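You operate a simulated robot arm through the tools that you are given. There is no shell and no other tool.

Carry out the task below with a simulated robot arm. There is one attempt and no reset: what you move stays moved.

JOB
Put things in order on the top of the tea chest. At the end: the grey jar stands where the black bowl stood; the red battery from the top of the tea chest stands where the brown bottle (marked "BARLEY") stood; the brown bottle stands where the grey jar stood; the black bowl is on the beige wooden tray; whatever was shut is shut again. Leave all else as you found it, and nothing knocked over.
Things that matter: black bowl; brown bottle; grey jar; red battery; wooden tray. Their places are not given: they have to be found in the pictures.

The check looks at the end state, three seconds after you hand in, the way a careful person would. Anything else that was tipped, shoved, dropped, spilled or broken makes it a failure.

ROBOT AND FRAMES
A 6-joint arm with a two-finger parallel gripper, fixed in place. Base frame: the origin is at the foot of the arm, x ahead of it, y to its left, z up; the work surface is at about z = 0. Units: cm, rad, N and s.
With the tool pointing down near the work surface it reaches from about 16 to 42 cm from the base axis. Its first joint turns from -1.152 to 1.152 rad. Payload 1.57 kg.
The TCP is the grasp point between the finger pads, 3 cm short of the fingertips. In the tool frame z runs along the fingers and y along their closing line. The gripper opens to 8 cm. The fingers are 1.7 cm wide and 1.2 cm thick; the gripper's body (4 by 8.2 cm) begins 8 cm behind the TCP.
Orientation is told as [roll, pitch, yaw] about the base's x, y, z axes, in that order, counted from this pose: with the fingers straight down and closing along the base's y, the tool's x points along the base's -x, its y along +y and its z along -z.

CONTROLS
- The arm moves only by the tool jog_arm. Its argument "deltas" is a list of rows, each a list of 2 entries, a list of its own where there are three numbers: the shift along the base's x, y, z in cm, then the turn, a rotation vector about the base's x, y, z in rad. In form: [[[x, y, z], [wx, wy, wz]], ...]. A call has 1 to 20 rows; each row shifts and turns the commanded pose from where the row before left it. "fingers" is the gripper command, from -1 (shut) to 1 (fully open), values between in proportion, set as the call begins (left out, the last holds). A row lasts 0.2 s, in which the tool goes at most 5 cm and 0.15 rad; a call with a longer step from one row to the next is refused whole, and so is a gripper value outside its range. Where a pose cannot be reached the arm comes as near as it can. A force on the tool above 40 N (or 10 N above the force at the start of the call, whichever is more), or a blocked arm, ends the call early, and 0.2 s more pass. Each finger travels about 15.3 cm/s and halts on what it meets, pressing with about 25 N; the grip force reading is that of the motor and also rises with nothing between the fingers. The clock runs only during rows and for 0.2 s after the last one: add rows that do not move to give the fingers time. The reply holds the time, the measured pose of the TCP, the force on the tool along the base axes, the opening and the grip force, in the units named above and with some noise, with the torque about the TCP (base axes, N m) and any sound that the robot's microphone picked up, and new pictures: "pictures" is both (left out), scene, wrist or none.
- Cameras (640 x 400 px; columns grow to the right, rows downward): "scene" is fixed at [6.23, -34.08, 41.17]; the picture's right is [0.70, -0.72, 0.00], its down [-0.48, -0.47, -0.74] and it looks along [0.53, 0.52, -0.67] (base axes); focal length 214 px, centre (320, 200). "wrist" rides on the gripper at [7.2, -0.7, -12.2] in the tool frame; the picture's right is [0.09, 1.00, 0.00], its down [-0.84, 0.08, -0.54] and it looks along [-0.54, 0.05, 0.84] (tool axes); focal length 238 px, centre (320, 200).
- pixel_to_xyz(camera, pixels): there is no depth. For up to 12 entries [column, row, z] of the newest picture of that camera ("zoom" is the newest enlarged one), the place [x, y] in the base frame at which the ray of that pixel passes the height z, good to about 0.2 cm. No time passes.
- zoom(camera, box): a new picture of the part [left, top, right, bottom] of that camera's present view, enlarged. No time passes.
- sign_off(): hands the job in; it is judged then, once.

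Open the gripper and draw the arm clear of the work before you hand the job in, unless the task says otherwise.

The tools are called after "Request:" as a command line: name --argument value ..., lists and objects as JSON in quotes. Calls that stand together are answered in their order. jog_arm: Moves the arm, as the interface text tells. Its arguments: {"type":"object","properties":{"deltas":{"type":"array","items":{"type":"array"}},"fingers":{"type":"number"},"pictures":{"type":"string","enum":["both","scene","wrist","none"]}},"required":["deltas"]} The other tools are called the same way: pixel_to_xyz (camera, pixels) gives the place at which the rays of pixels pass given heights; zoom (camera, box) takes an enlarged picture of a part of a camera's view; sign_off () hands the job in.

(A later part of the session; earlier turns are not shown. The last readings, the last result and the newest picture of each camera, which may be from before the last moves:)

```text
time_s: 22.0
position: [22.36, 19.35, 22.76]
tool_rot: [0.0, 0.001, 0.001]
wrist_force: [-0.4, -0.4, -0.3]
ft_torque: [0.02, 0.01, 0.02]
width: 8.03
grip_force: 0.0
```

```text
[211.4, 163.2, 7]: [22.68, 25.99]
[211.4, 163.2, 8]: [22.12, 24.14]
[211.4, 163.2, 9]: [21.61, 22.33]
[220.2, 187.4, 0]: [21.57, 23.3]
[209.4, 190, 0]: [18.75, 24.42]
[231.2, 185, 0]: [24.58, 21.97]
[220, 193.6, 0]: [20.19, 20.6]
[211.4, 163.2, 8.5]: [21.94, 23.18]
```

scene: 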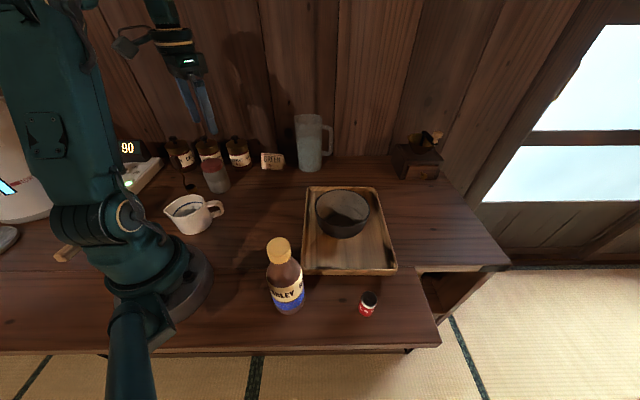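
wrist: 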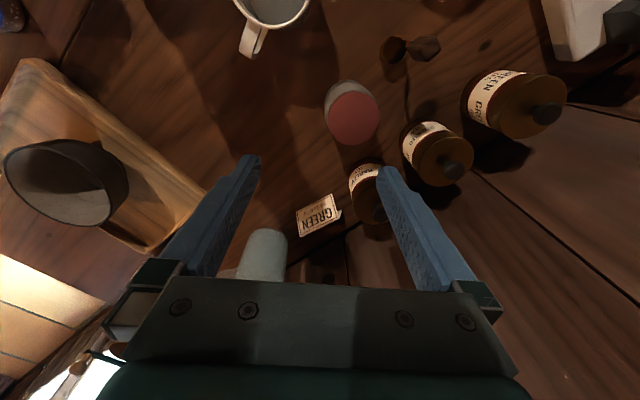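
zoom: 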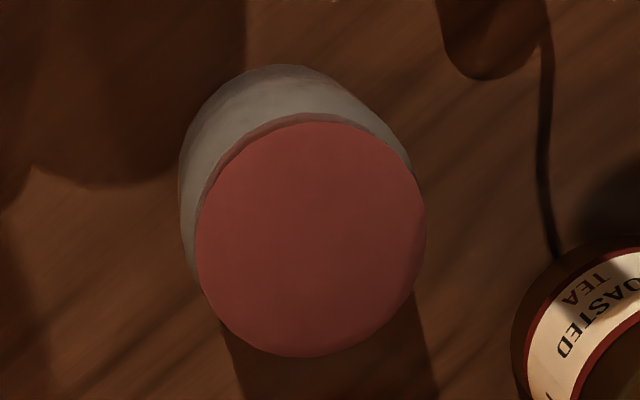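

The jar stands at about (21.65,23.1), with its body ≈6.3 cm across and the lid top at z≈8.5. I line up above it with the fingers fully open along y and go down to z≈12 to check.

Request:
jog_arm --deltas '[[[-0.35, 1.9, -1.0], [0, 0, 0]], [[-0.35, 1.85, -1.0], [0, 0, 0]], [[0, 0, -2.0], [0, 0, 0]], [[0, 0, -2.0], [0, 0, 0]], [[0, 0, -2.0], [0, 0, 0]], [[0, 0, -2.0], [0, 0, 0]], [[0, 0, 0], [0, 0, 0]], [[0, 0, 0], [0, 0, 0]]]' --fingers 1 --pictures "both"

Request:
zoom --camera "wrist" --box '[200, 40, 480, 215]'

Request:
zoom --camera "scene" --box '[140, 90, 300, 215]'

```text
time_s: 23.8
position: [21.65, 23.12, 12.9]
tool_rot: [0.003, 0.0, -0.002]
wrist_force: [0.0, -0.2, -0.9]
ft_torque: [-0.03, 0.02, -0.03]
width: 8.02
grip_force: 0.0
```

scene: 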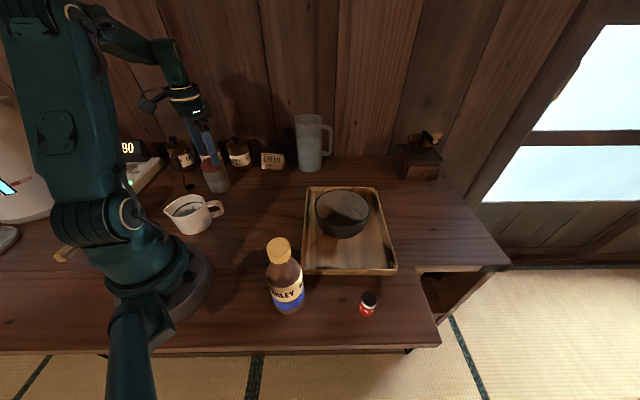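
wrist: 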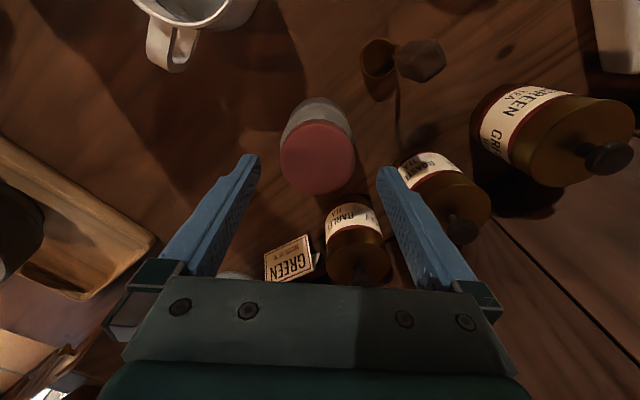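

```text
2.29 times, centred on (340, 128) of wrist
```

zoom: 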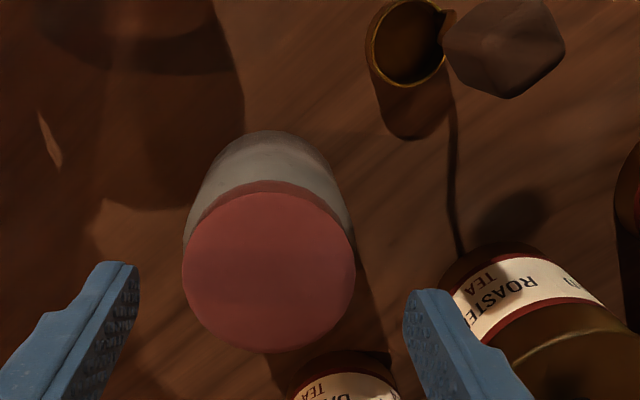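

```text
3.20 times, centred on (220, 152) of scene
```

zoom: 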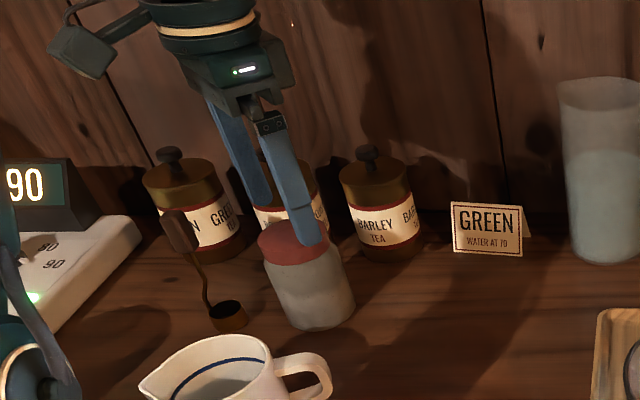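

The lid (zoom columns 182–354) lies centred between the fingers (139 and 405), and the scoop is well away from both. I lower to z≈4 in small rows, watching the force.

Request:
jog_arm --deltas '[[[0, 0, -1.2], [0, 0, 0]], [[0, 0, -1.2], [0, 0, 0]], [[0, 0, -1.2], [0, 0, 0]], [[0, 0, -1.2], [0, 0, 0]], [[0, 0, -1.2], [0, 0, 0]], [[0, 0, -1.2], [0, 0, 0]], [[0, 0, -1.0], [0, 0, 0]], [[0, 0, -0.6], [0, 0, 0]], [[0, 0, 0], [0, 0, 0]]]' --fingers 1 --pictures "both"

Request:
zoom --camera "scene" --box '[140, 90, 300, 215]'

Request:
zoom --camera "wrist" --box '[200, 40, 480, 215]'

```text
time_s: 25.8
position: [21.52, 23.13, 3.94]
tool_rot: [0.002, 0.0, 0.0]
wrist_force: [0.3, -0.7, 0.3]
ft_torque: [-0.01, 0.01, 0.0]
width: 8.02
grip_force: 0.1
```

scene: 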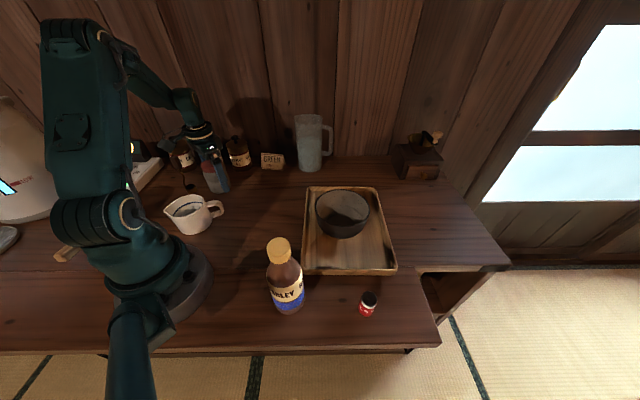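
wrist: 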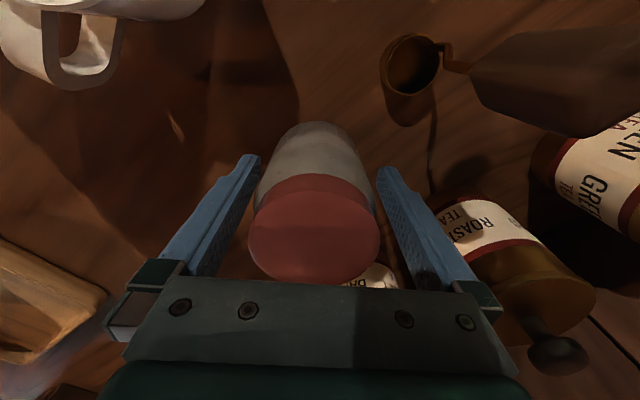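

```text
3.20 times, centred on (220, 152) of scene
```

zoom: 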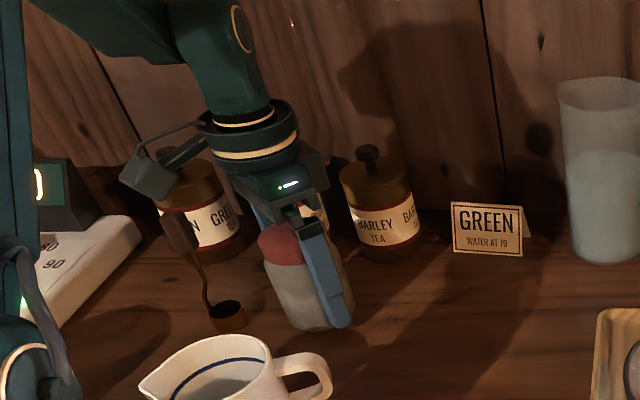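

```text
2.29 times, centred on (340, 128) of wrist
```

zoom: 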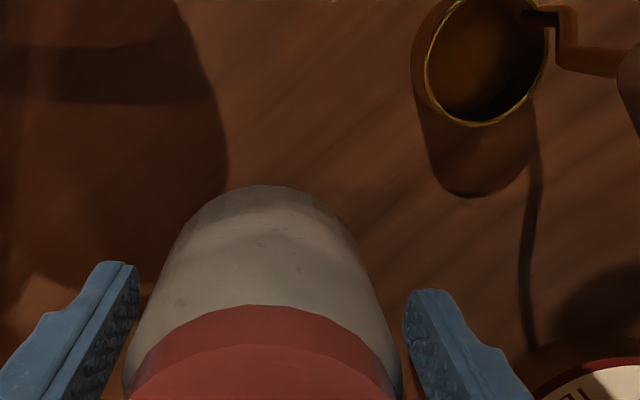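

The fingers straddle the jar body below its lid without touching it, and the scoop is untouched. I close on the jar.

Request:
jog_arm --deltas '[[[0, 0, 0], [0, 0, 0]], [[0, 0, 0], [0, 0, 0]], [[0, 0, 0], [0, 0, 0]], [[0, 0, 0], [0, 0, 0]]]' --fingers -1 --pictures "both"

Request:
zoom --camera "wrist" --box '[200, 40, 480, 290]'

```text
time_s: 26.8
position: [21.64, 23.19, 4.01]
tool_rot: [0.003, 0.0, 0.001]
wrist_force: [0.2, 0.5, -0.1]
ft_torque: [-0.02, 0.04, -0.01]
width: 6.13
grip_force: 24.7
```

scene: 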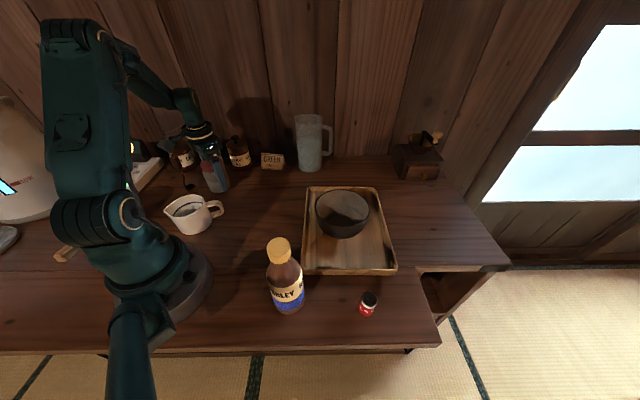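
wrist: 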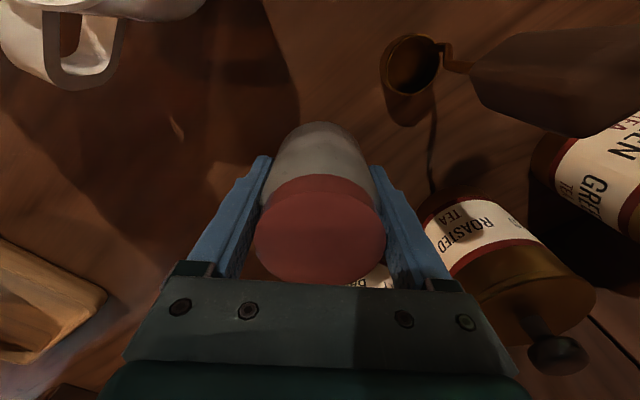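

```text
1.60 times, centred on (340, 165) of wrist
```

zoom: 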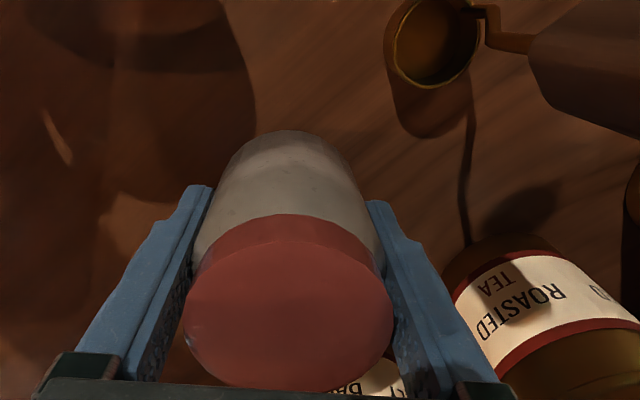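

The jar is held at 6.13 cm with 24.7 N. I lift it 7 cm and carry it slowly to the bowl's old spot at (28.4,9.45).

Request:
jog_arm --deltas '[[[0, 0, 0.5], [0, 0, 0]], [[0, 0, 1.0], [0, 0, 0]], [[0, 0, 1.3], [0, 0, 0]], [[0, 0, 1.4], [0, 0, 0]], [[0, 0, 1.3], [0, 0, 0]], [[0, 0, 1.0], [0, 0, 0]], [[0, 0, 0.5], [0, 0, 0]], [[0, 0, 0], [0, 0, 0]]]' --fingers -1 --pictures "both"

Request:
zoom --camera "scene" --box '[140, 90, 300, 215]'

```text
time_s: 28.6
position: [21.73, 23.21, 11.05]
tool_rot: [0.003, 0.001, 0.0]
wrist_force: [-0.2, -0.1, -2.5]
ft_torque: [0.04, -0.01, -0.01]
width: 6.12
grip_force: 24.7
```

scene: 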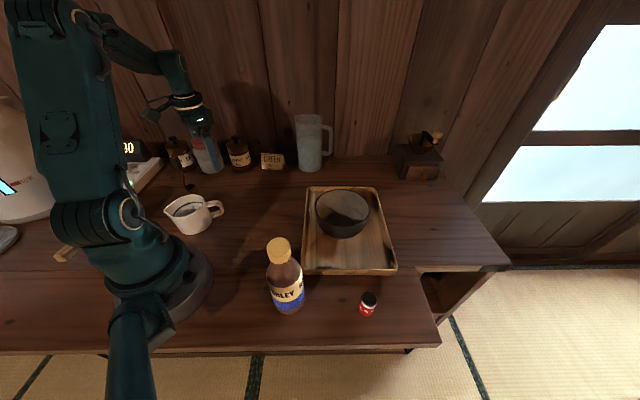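
wrist: 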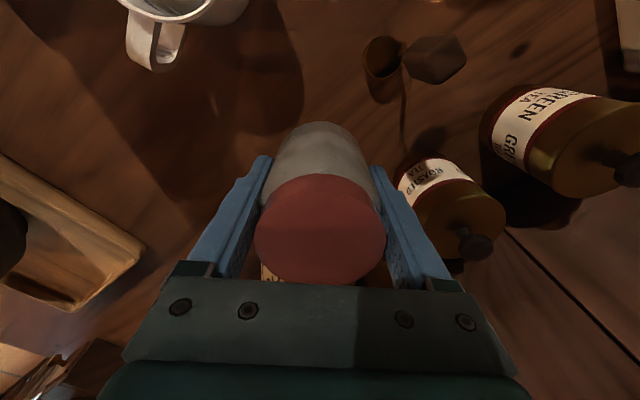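

```text
3.20 times, centred on (220, 152) of scene
```

zoom: 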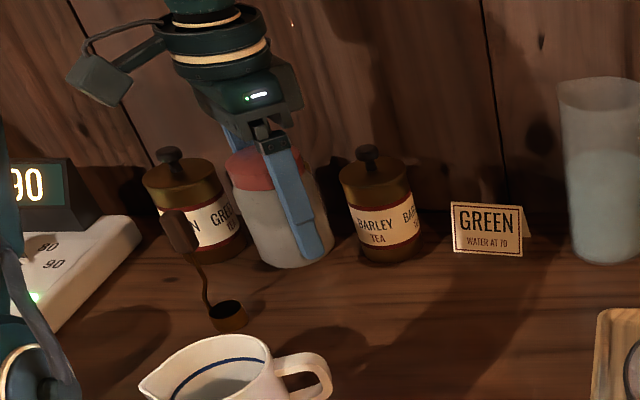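

The jar is off the table and hangs upright, and the scoop still stands. I now move it by (6.8,-13.7) to above the bowl's old spot.

Request:
jog_arm --deltas '[[[0.3, -0.6, 0], [0, 0, 0]], [[0.6, -1.2, 0], [0, 0, 0]], [[0.8, -1.6, 0], [0, 0, 0]], [[0.85, -1.7, 0], [0, 0, 0]], [[0.85, -1.75, 0], [0, 0, 0]], [[0.85, -1.75, 0], [0, 0, 0]], [[0.85, -1.7, 0], [0, 0, 0]], [[0.8, -1.6, 0], [0, 0, 0]], [[0.6, -1.2, 0], [0, 0, 0]], [[0.3, -0.6, 0], [0, 0, 0]], [[0, 0, 0], [0, 0, 0]], [[0, 0, 0], [0, 0, 0]]]' --fingers -1 --pictures "both"

Request:
zoom --camera "scene" --box '[180, 90, 340, 215]'

```text
time_s: 31.2
position: [28.39, 9.58, 11.02]
tool_rot: [0.003, 0.0, -0.001]
wrist_force: [-0.7, 0.9, -2.9]
ft_torque: [0.03, 0.02, 0.0]
width: 6.14
grip_force: 24.7
```

scene: 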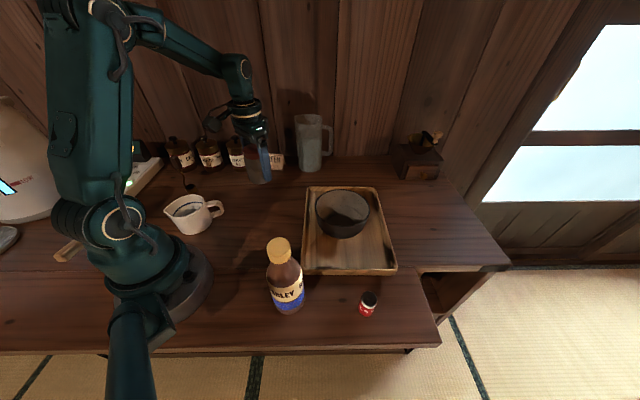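
wrist: 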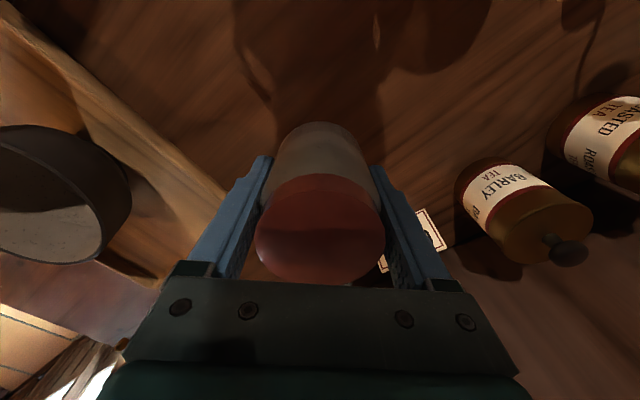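

```text
3.20 times, centred on (260, 152) of scene
```

zoom: 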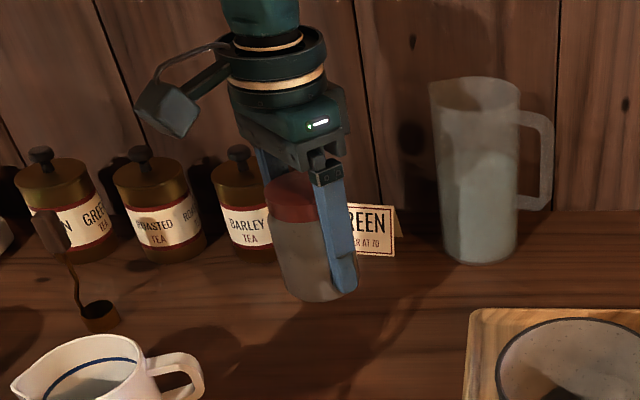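

The jar is above (28.4,9.5). I lower it 6.6 cm, slowing near the end, and then feel for the table in small steps.

Request:
jog_arm --deltas '[[[0, -0.1, -0.5], [0, 0, 0]], [[0, 0, -1.0], [0, 0, 0]], [[0, 0, -1.2], [0, 0, 0]], [[0, 0, -1.2], [0, 0, 0]], [[0, 0, -1.2], [0, 0, 0]], [[0, 0, -0.8], [0, 0, 0]], [[0, 0, -0.5], [0, 0, 0]], [[0, 0, -0.2], [0, 0, 0]], [[0, 0, 0], [0, 0, 0]]]' --fingers -1 --pictures "none"

Request:
jog_arm --deltas '[[[0, 0, -0.12], [0, 0, 0]], [[0, 0, -0.12], [0, 0, 0]], [[0, 0, 0], [0, 0, 0]]]' --fingers -1 --pictures "none"

```text
time_s: 33.2
position: [28.44, 9.39, 4.34]
tool_rot: [0.001, 0.0, 0.0]
wrist_force: [0.1, -0.4, -4.2]
ft_torque: [0.03, 0.0, 0.01]
width: 6.15
grip_force: 25.7
```

```text
time_s: 34.0
position: [28.54, 9.43, 4.15]
tool_rot: [0.002, 0.0, -0.001]
wrist_force: [0.1, -0.5, -3.1]
ft_torque: [-0.02, -0.04, -0.03]
width: 6.13
grip_force: 25.2
```

At z=4.15 the force is still about -3 N, so the jar is just above the table. I go down a little more.

Request:
jog_arm --deltas '[[[0, 0, -0.1], [0, 0, 0]], [[0, 0, -0.06], [0, 0, 0]], [[0, 0, 0], [0, 0, 0]]]' --fingers -1 --pictures "none"

```text
time_s: 34.8
position: [28.55, 9.41, 3.94]
tool_rot: [0.002, -0.005, -0.002]
wrist_force: [-0.3, -3.0, 22.0]
ft_torque: [-0.73, -0.12, -0.02]
width: 6.16
grip_force: 25.4
```

Force reads +22 N, so the jar stands on the table. I ease up a little, then open the fingers fully.

Request:
jog_arm --deltas '[[[0, 0, 0.08], [0, 0, 0]], [[0, 0, 0], [0, 0, 0]]]' --fingers -1 --pictures "none"

Request:
jog_arm --deltas '[[[0, 0, 0], [0, 0, 0]], [[0, 0, 0], [0, 0, 0]], [[0, 0, 0], [0, 0, 0]]]' --fingers 1 --pictures "both"

Request:
zoom --camera "wrist" --box '[200, 80, 480, 290]'

Request:
zoom --camera "scene" --box '[180, 90, 340, 215]'

```text
time_s: 35.4
position: [28.48, 9.44, 4.01]
tool_rot: [0.003, 0.001, -0.001]
wrist_force: [1.8, 0.2, 2.3]
ft_torque: [-0.04, -0.18, 0.05]
width: 6.18
grip_force: 25.1
```

```text
time_s: 36.2
position: [28.38, 9.29, 4.09]
tool_rot: [0.002, -0.001, 0.0]
wrist_force: [0.0, -0.2, 0.2]
ft_torque: [0.0, -0.01, 0.02]
width: 8.05
grip_force: 0.1
```

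scene: 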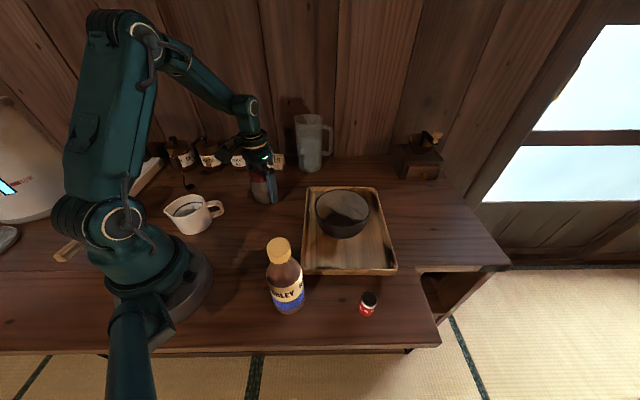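
wrist: 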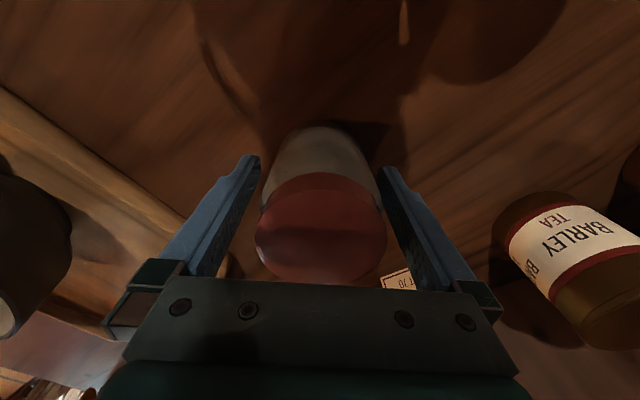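

```text
1.90 times, centred on (340, 185) of wrist
```

zoom: 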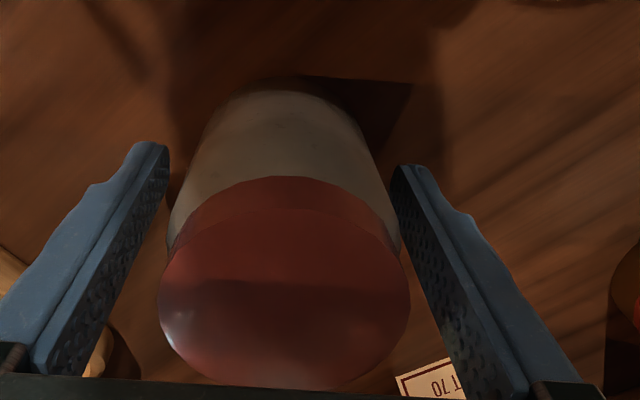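

```text
3.20 times, centred on (260, 152) of scene
```

zoom: 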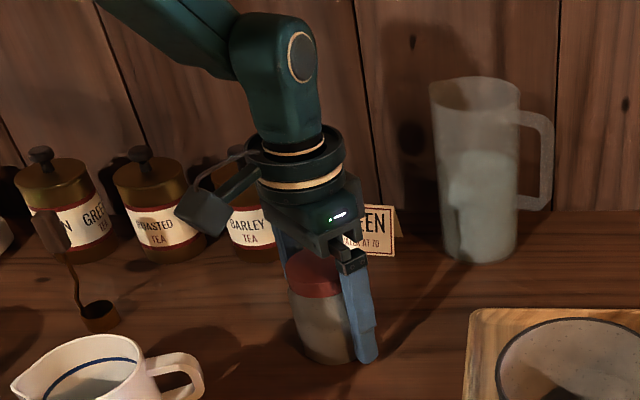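

The jar stands upright and free, with clear gaps on both sides. I rise straight up and then move over towards the bottle at a safe height.

Request:
jog_arm --deltas '[[[0, 0, 1.5], [0, 0, 0]], [[0, 0, 2.0], [0, 0, 0]], [[0, 0, 2.0], [0, 0, 0]], [[0, 0, 2.5], [0, 0, 0]], [[0, 0, 2.5], [0, 0, 0]], [[0, 0, 2.5], [0, 0, 0]], [[0, 0, 2.5], [0, 0, 0]], [[0, 0, 2.5], [0, 0, 0]], [[0, 0, 1.5], [0, 0, 0]], [[0, 0, 0], [0, 0, 0]]]' --fingers 1 --pictures "both"

Request:
zoom --camera "scene" --box '[180, 120, 340, 220]'

Request:
zoom --camera "scene" --box '[240, 225, 400, 325]'

Request:
pixel_to_xyz --camera "scene" --pixels '[[287, 289, 5], [287, 289, 7], [287, 289, 9], [287, 289, 11], [280, 240, 16], [280, 240, 17], [280, 240, 18], [270, 243, 16], [291, 243, 16]]'

```text
time_s: 38.4
position: [28.35, 9.34, 23.43]
tool_rot: [0.0, 0.001, 0.001]
wrist_force: [0.6, 0.5, 0.2]
ft_torque: [-0.02, 0.0, -0.02]
width: 7.99
grip_force: 0.0
```

scene: 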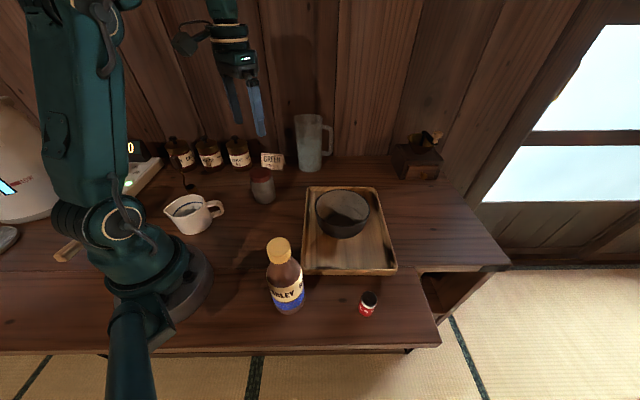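
wrist: 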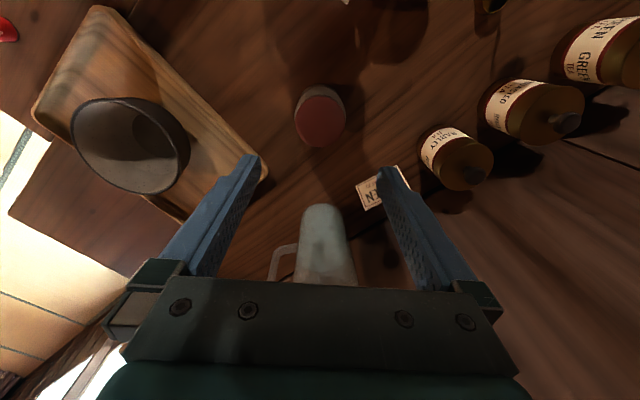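

```text
4.00 times, centred on (260, 170) of scene
```

zoom: 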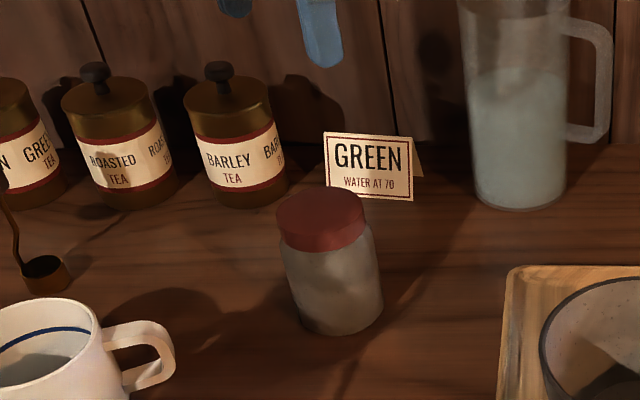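

```text
4.00 times, centred on (320, 275) of scene
```

zoom: 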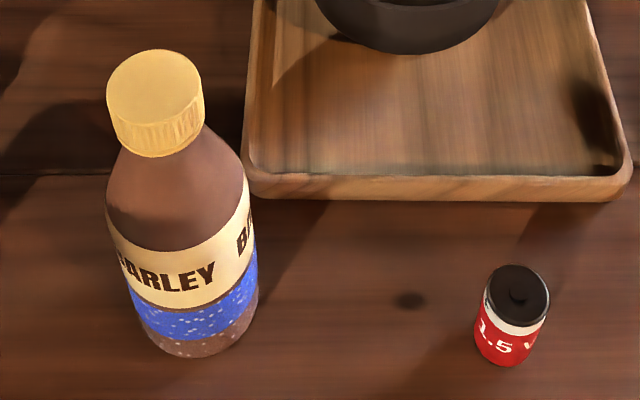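

```text
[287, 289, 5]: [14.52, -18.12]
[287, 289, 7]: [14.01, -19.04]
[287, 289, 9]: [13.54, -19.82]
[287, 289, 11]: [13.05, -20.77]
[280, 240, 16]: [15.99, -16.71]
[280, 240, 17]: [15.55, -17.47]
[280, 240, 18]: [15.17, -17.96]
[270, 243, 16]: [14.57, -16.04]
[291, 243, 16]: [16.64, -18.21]
```

The jar stands well at the bowl's old spot, in front of the GREEN card. Next I fly at z≈26 towards the bottle, whose top is at about 16–17, to view it from above.

Request:
jog_arm --deltas '[[[-1.0, -2.0, 0.4], [0, 0, 0]], [[-1.2, -2.3, 0.4], [0, 0, 0]], [[-1.2, -2.3, 0.4], [0, 0, 0]], [[-1.2, -2.3, 0.4], [0, 0, 0]], [[-1.2, -2.3, 0.4], [0, 0, 0]], [[-1.2, -2.3, 0.4], [0, 0, 0]], [[-1.2, -2.3, 0.4], [0, 0, 0]], [[-1.2, -2.3, 0.2], [0, 0, 0]], [[-1.2, -2.3, 0], [0, 0, 0]], [[-0.8, -1.9, 0], [0, 0, 0]], [[0, 0, 0], [0, 0, 0]], [[0, 0, 0], [0, 0, 0]]]' --fingers 1 --pictures "both"

Request:
zoom --camera "wrist" --box '[180, 0, 440, 165]'

```text
time_s: 41.0
position: [16.94, -12.83, 26.61]
tool_rot: [0.002, 0.0, 0.0]
wrist_force: [-0.2, 0.2, -0.7]
ft_torque: [-0.02, 0.0, -0.03]
width: 8.01
grip_force: 0.1
```

scene: 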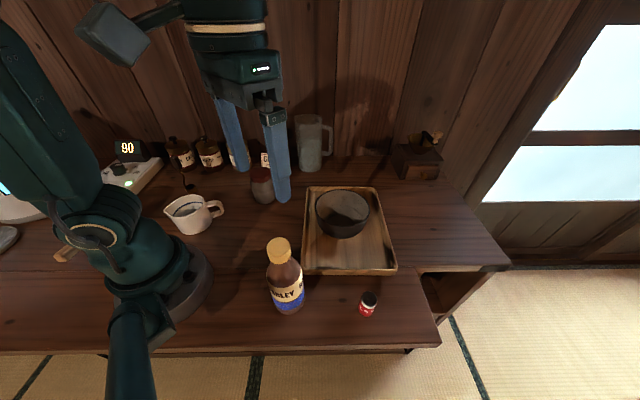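
wrist: 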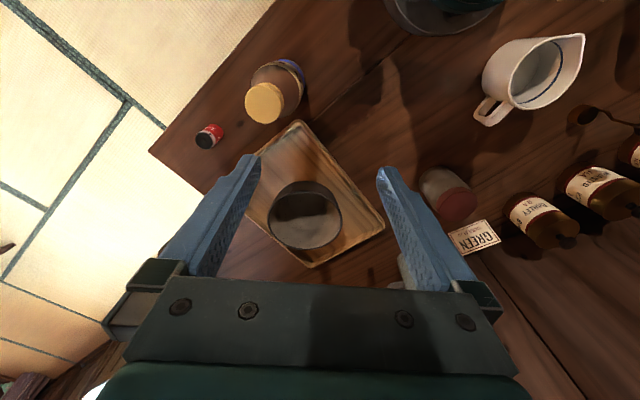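

```text
2.42 times, centred on (310, 82) of wrist
```

zoom: 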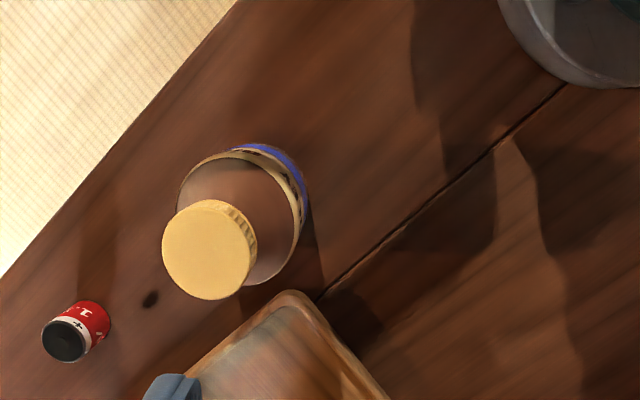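

The bottle cap shows at wrist (264,103) and the battery at (208,137). I cross the cap rays from both cameras again for exact height and centre, and the battery likewise.

Request:
zoom --camera "wrist" --box '[180, 50, 308, 150]'

Request:
pixel_to_xyz --camera "wrist" --pixels '[[264.2, 103.1, 15], [264.2, 103.1, 16], [264.2, 103.1, 17], [264.2, 103.1, 18], [206, 140, 4], [206, 140, 5], [206, 140, 6]]'

Request:
pixel_to_xyz --camera "scene" --pixels '[[278.6, 246, 15], [278.6, 246, 16], [278.6, 246, 17], [278.6, 246, 18], [369.5, 298.5, 4], [369.5, 298.5, 5], [369.5, 298.5, 6], [290, 314, 0], [304, 299, 0], [275, 305, 0]]'

```text
4.00 times, centred on (244, 100) of wrist
```

zoom: 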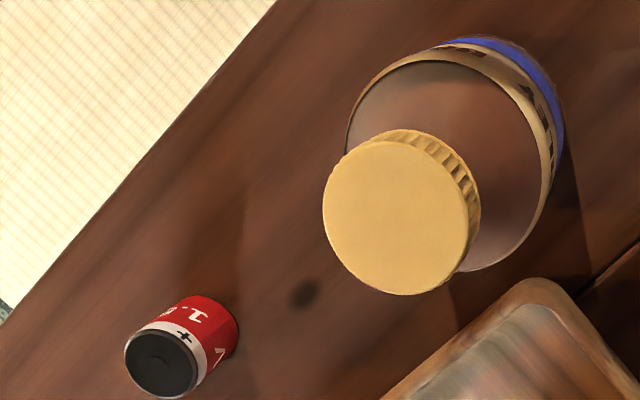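

```text
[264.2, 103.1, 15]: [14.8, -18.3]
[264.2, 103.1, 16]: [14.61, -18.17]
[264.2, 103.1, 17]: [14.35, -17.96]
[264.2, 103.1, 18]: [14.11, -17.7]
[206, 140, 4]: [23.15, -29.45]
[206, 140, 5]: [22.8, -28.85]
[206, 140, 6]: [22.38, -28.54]
```

```text
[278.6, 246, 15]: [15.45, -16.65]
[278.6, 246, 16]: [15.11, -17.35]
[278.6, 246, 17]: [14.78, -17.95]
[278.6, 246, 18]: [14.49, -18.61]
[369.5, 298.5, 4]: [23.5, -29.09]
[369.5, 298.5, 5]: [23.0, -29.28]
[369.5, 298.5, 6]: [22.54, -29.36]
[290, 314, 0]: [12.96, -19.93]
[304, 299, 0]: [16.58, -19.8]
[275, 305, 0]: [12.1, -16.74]
```

The cap top is at z≈16.9, centred at (14.5,-17.95), and the label's top edge, where the bottle reaches full width, is near z≈9. A straight-down grip with TCP at z≈9.4 clears the cap and holds the body at 6.4–9. I move above it now.

Request:
jog_arm --deltas '[[[-0.8, -1.7, 0], [0, 0, 0]], [[-0.8, -1.7, 0], [0, 0, 0]], [[-0.84, -1.72, -0.6], [0, 0, 0]], [[0, 0, -2], [0, 0, 0]], [[0, 0, -1.5], [0, 0, 0]], [[0, 0, 0], [0, 0, 0]], [[0, 0, 0], [0, 0, 0]]]' --fingers 1 --pictures "both"

Request:
zoom --camera "wrist" --box '[190, 40, 450, 220]'

```text
time_s: 42.6
position: [14.56, -18.04, 22.53]
tool_rot: [0.002, -0.001, 0.0]
wrist_force: [-0.2, 0.4, 0.5]
ft_torque: [0.0, 0.0, 0.01]
width: 8.02
grip_force: 0.1
```

scene: 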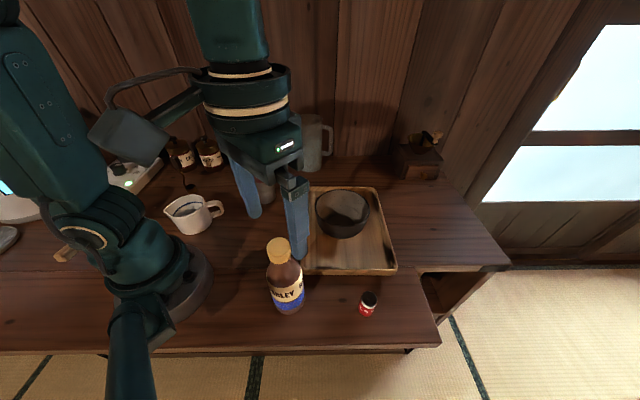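
wrist: 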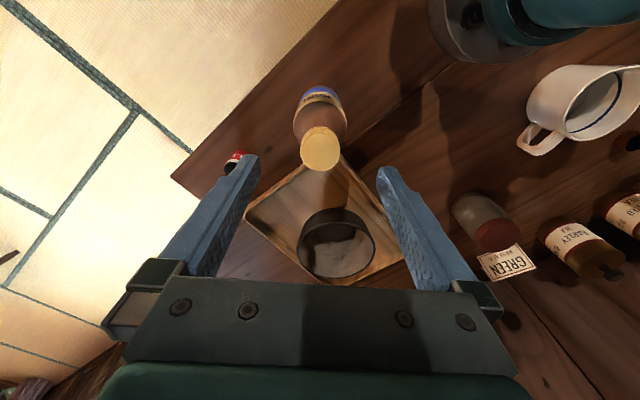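

```text
2.22 times, centred on (320, 130) of wrist
```

zoom: 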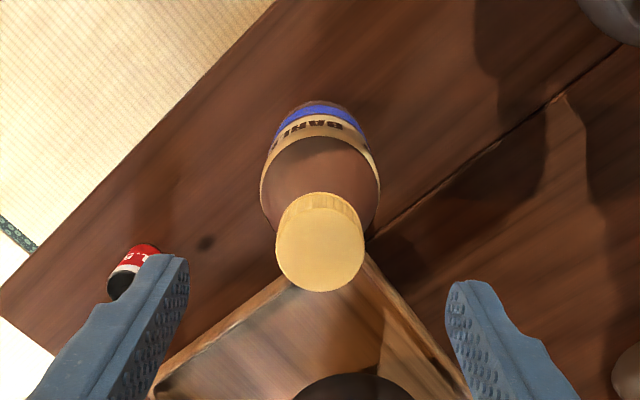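

The cap (zoom column 320) is centred between the fingers (188 and 447). I check the bottle's x position from this view before going down.

Request:
pixel_to_xyz --camera "wrist" --pixels '[[320, 150.7, 16], [320, 150.7, 17], [320, 117, 9], [320.5, 85, 0], [291.5, 126, 9], [348, 127, 9]]'

```text
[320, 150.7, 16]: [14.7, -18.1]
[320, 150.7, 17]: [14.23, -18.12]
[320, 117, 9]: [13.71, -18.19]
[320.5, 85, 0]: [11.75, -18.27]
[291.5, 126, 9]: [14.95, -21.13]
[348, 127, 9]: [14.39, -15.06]
```

The bottle's centre works out at (14.45,-18.1), with a body about 5.8–6 cm across. I descend to z≈9.5 in rows of 1.3 cm, pausing partway to check.

Request:
jog_arm --deltas '[[[-0.08, -0.06, -1.3], [0, 0, 0]], [[0, 0, -1.3], [0, 0, 0]], [[0, 0, -1.3], [0, 0, 0]], [[0, 0, -1.3], [0, 0, 0]], [[0, 0, -1.3], [0, 0, 0]], [[0, 0, 0], [0, 0, 0]]]' --fingers 1 --pictures "both"

Request:
zoom --camera "wrist" --box '[190, 60, 450, 280]'

Request:
zoom --camera "scene" --box '[180, 150, 400, 330]'

```text
time_s: 44.0
position: [14.52, -18.15, 15.88]
tool_rot: [0.003, -0.001, -0.001]
wrist_force: [-0.2, -0.3, -0.2]
ft_torque: [0.01, -0.01, -0.03]
width: 7.99
grip_force: 0.0
```

scene: 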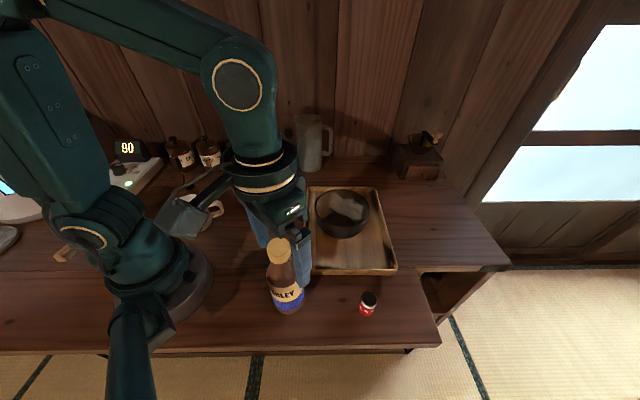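
wrist: 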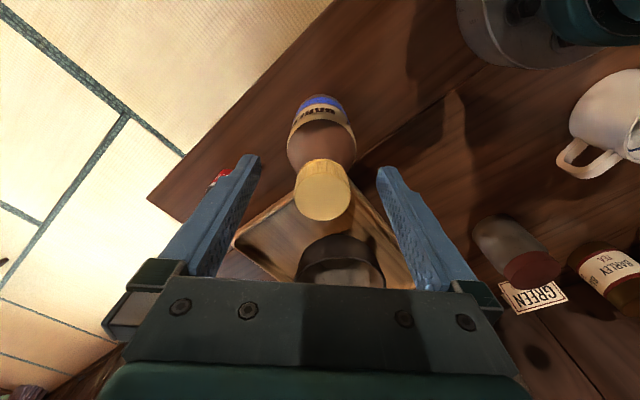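

```text
1.82 times, centred on (320, 170) of wrist
```

zoom: 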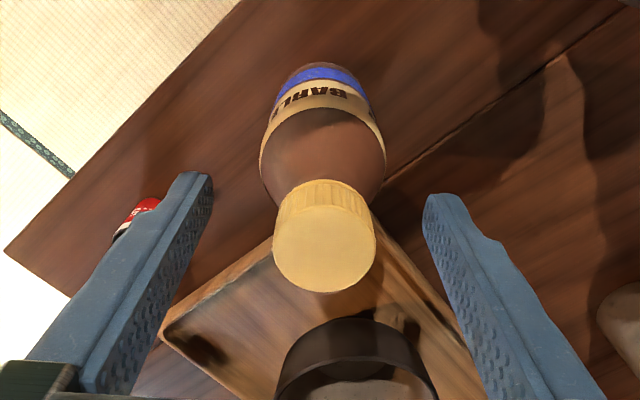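

```text
2.22 times, centred on (290, 240) of scene
```

zoom: 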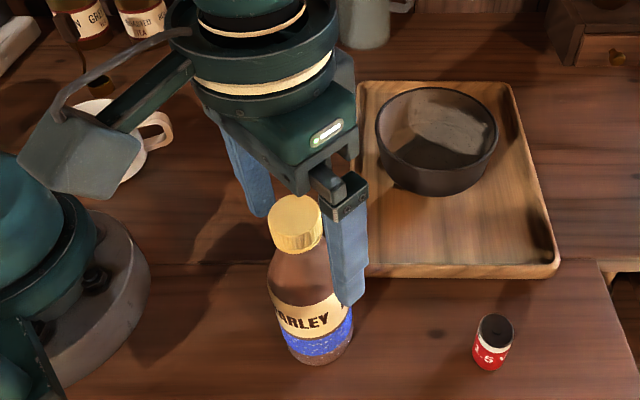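

The bottle is centred between the fingers and the cap is clear of the palm. I go on down to z≈9.6, slowly at the end, watching for any contact with the cap.

Request:
jog_arm --deltas '[[[0, 0, -1.2], [0, 0, 0]], [[0, 0, -1.2], [0, 0, 0]], [[0, 0, -1.2], [0, 0, 0]], [[0, 0, -1.0], [0, 0, 0]], [[0, 0, -0.8], [0, 0, 0]], [[0, 0, -0.5], [0, 0, 0]], [[0, 0, -0.3], [0, 0, 0]], [[0, 0, 0], [0, 0, 0]]]' --fingers 1 --pictures "both"

Request:
zoom --camera "wrist" --box '[190, 60, 450, 290]'

Request:
zoom --camera "scene" --box '[200, 190, 380, 330]'

```text
time_s: 45.8
position: [14.57, -18.14, 9.74]
tool_rot: [0.002, 0.001, 0.001]
wrist_force: [-0.2, -0.6, -1.2]
ft_torque: [-0.01, -0.03, -0.01]
width: 8.0
grip_force: 0.1
```

scene: 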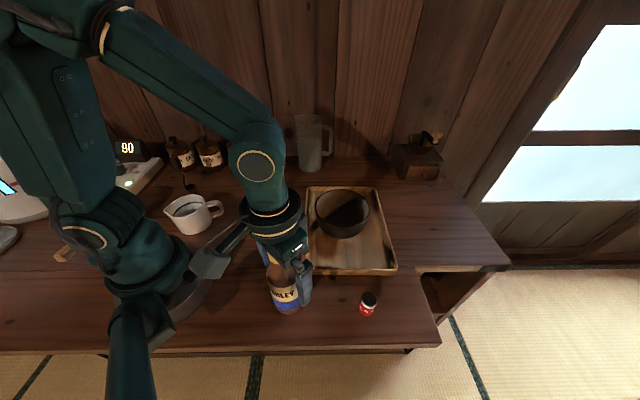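
wrist: 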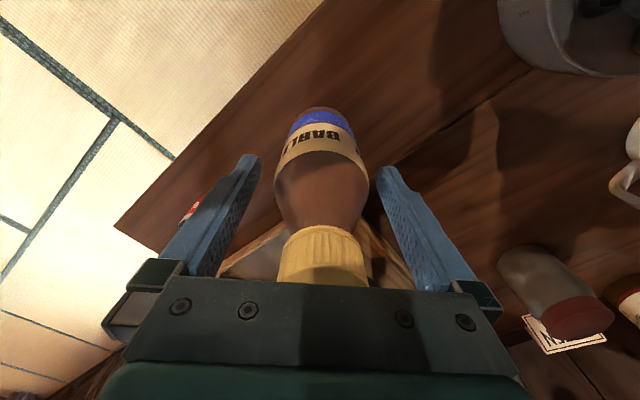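

```text
1.74 times, centred on (320, 175) of wrist
```

zoom: 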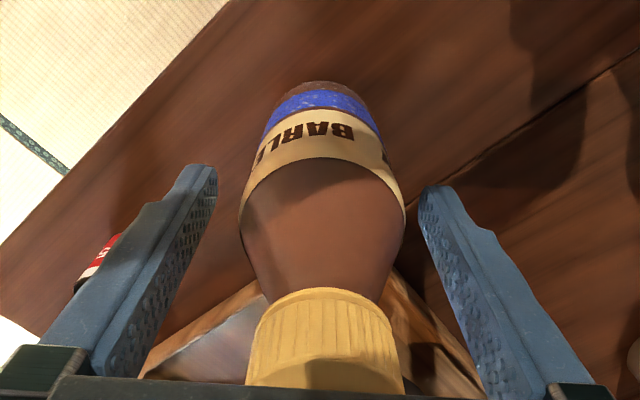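

```text
2.86 times, centred on (290, 260) of scene
```

zoom: 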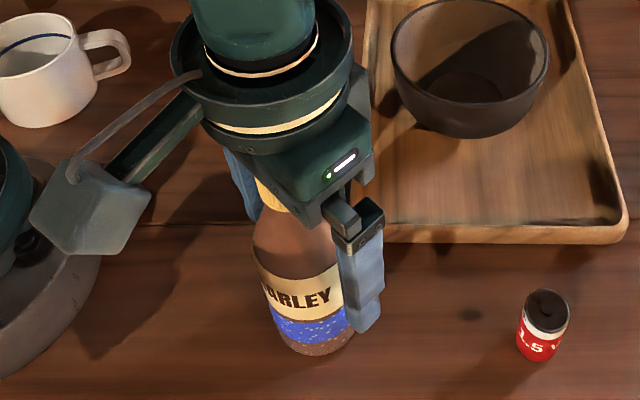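

The fingers straddle the bottle, but the fully wide part of the body only starts near z≈8.5, so I want a bit more depth. I lower another 0.4 cm in tiny steps while watching for cap contact.

Request:
jog_arm --deltas '[[[0, 0, -0.15], [0, 0, 0]], [[0, 0, -0.15], [0, 0, 0]], [[0, 0, -0.1], [0, 0, 0]], [[0, 0, 0], [0, 0, 0]]]' --fingers 1 --pictures "none"

```text
time_s: 46.8
position: [14.54, -18.13, 9.42]
tool_rot: [0.003, -0.001, -0.001]
wrist_force: [0.1, 0.5, -0.3]
ft_torque: [0.0, 0.01, 0.01]
width: 7.97
grip_force: 0.0
```

No contact with the cap at z=9.4. I close the fingers on the bottle.

Request:
jog_arm --deltas '[[[0, 0, 0], [0, 0, 0]], [[0, 0, 0], [0, 0, 0]], [[0, 0, 0], [0, 0, 0]], [[0, 0, 0], [0, 0, 0]]]' --fingers -1 --pictures "both"

Request:
zoom --camera "wrist" --box '[190, 60, 450, 290]'

```text
time_s: 47.8
position: [14.54, -18.09, 9.39]
tool_rot: [0.001, 0.001, 0.0]
wrist_force: [0.6, 1.2, 0.0]
ft_torque: [0.0, 0.06, -0.02]
width: 5.53
grip_force: 25.0
```

scene: 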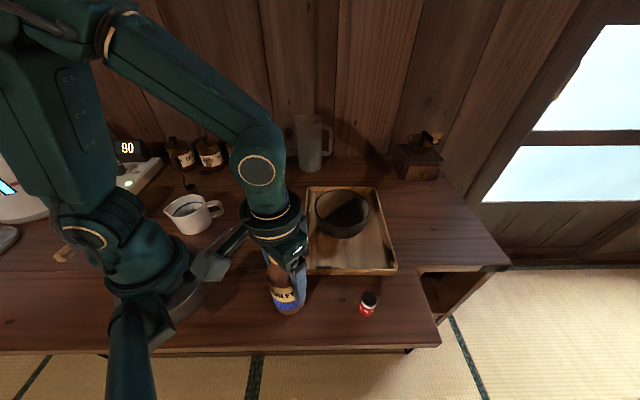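
wrist: 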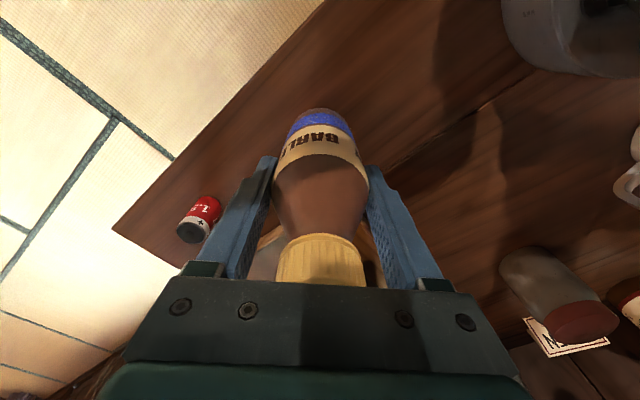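

```text
1.74 times, centred on (320, 175) of wrist
```

zoom: 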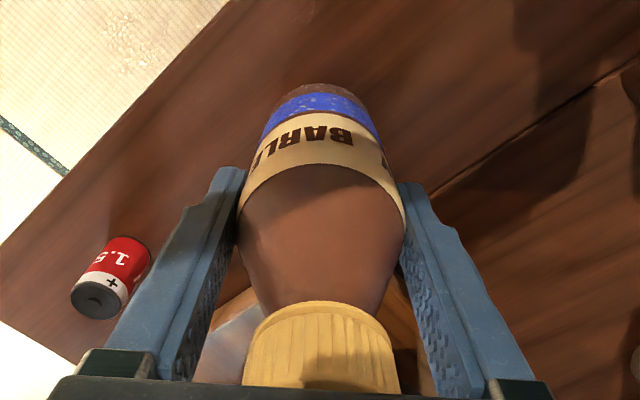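

The bottle is held at 5.53 cm with 25 N. I lift it just 2 cm first and check that it neither slips nor swings.

Request:
jog_arm --deltas '[[[0, 0, 0.3], [0, 0, 0]], [[0, 0, 0.5], [0, 0, 0]], [[0, 0, 0.6], [0, 0, 0]], [[0, 0, 0.6], [0, 0, 0]], [[0, 0, 0], [0, 0, 0]], [[0, 0, 0], [0, 0, 0]]]' --fingers -1 --pictures "both"

Request:
zoom --camera "wrist" --box '[190, 60, 450, 290]'

Request:
zoom --camera "scene" --box '[200, 190, 380, 330]'

```text
time_s: 49.2
position: [14.51, -18.06, 11.37]
tool_rot: [0.001, -0.001, 0.0]
wrist_force: [-0.5, 0.7, -3.1]
ft_torque: [-0.01, 0.01, -0.04]
width: 5.53
grip_force: 24.2
```

scene: 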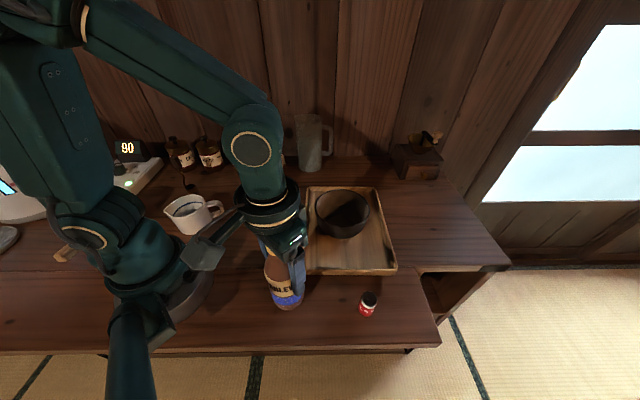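
wrist: 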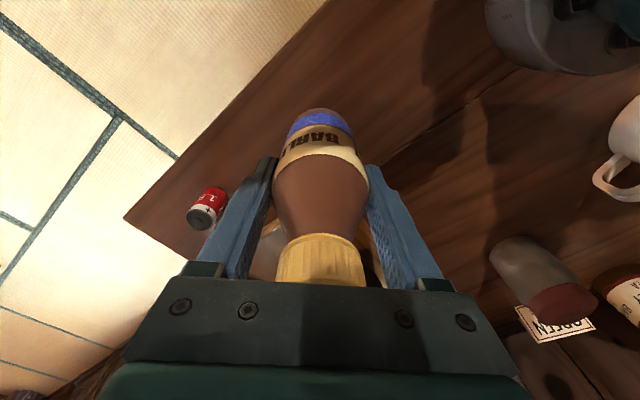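

```text
1.74 times, centred on (320, 175) of wrist
```

zoom: 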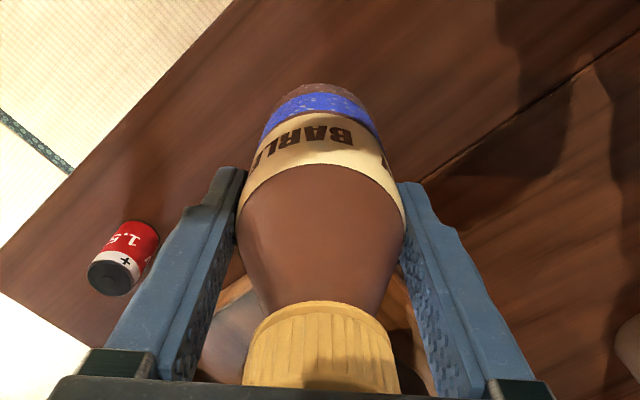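

```text
2.86 times, centred on (290, 260) of scene
```

zoom: 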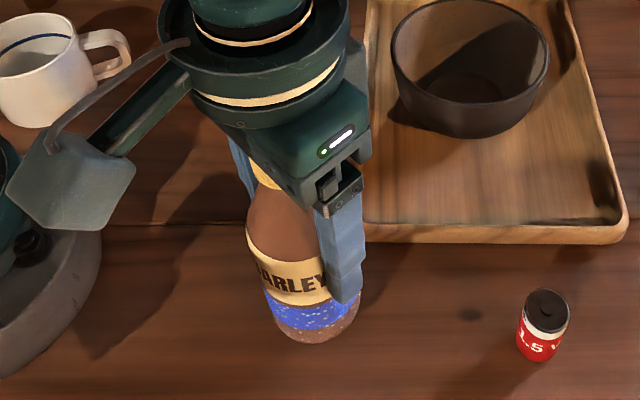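

The bottle is lifted (force ≈-3 N), hangs upright and does not slip. I raise it until its foot is about 13 cm up, above the scoop and cup, before carrying it across.

Request:
jog_arm --deltas '[[[0, 0, 0.7], [0, 0, 0]], [[0, 0, 1.2], [0, 0, 0]], [[0, 0, 1.5], [0, 0, 0]], [[0, 0, 1.5], [0, 0, 0]], [[0, 0, 1.5], [0, 0, 0]], [[0, 0, 1.5], [0, 0, 0]], [[0, 0, 1.5], [0, 0, 0]], [[0, 0, 1.0], [0, 0, 0]], [[0, 0, 0.6], [0, 0, 0]], [[0, 0, 0], [0, 0, 0]]]' --fingers -1 --pictures "both"

```text
time_s: 51.4
position: [14.55, -18.18, 22.43]
tool_rot: [0.002, 0.001, -0.001]
wrist_force: [0.0, 0.0, -3.5]
ft_torque: [0.01, -0.03, 0.0]
width: 5.57
grip_force: 24.7
```

scene: 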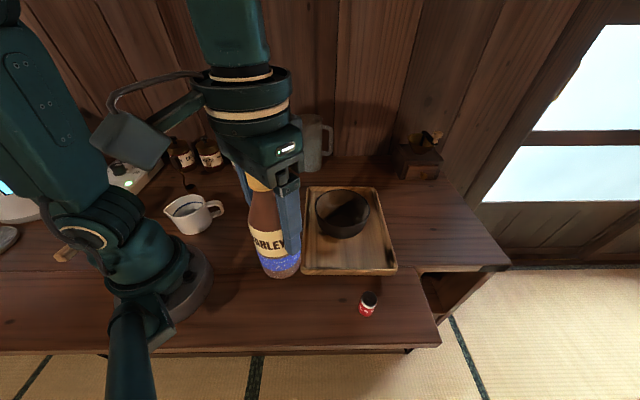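
wrist: 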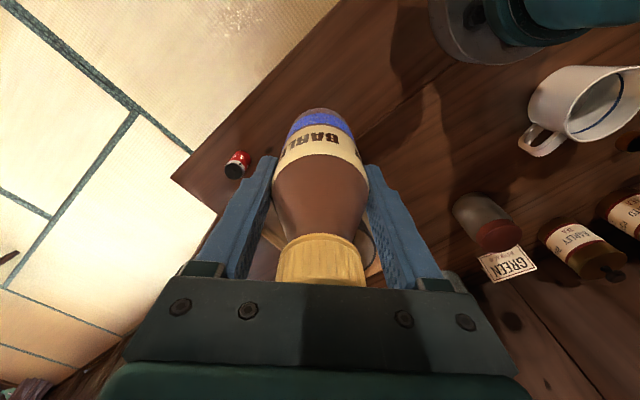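

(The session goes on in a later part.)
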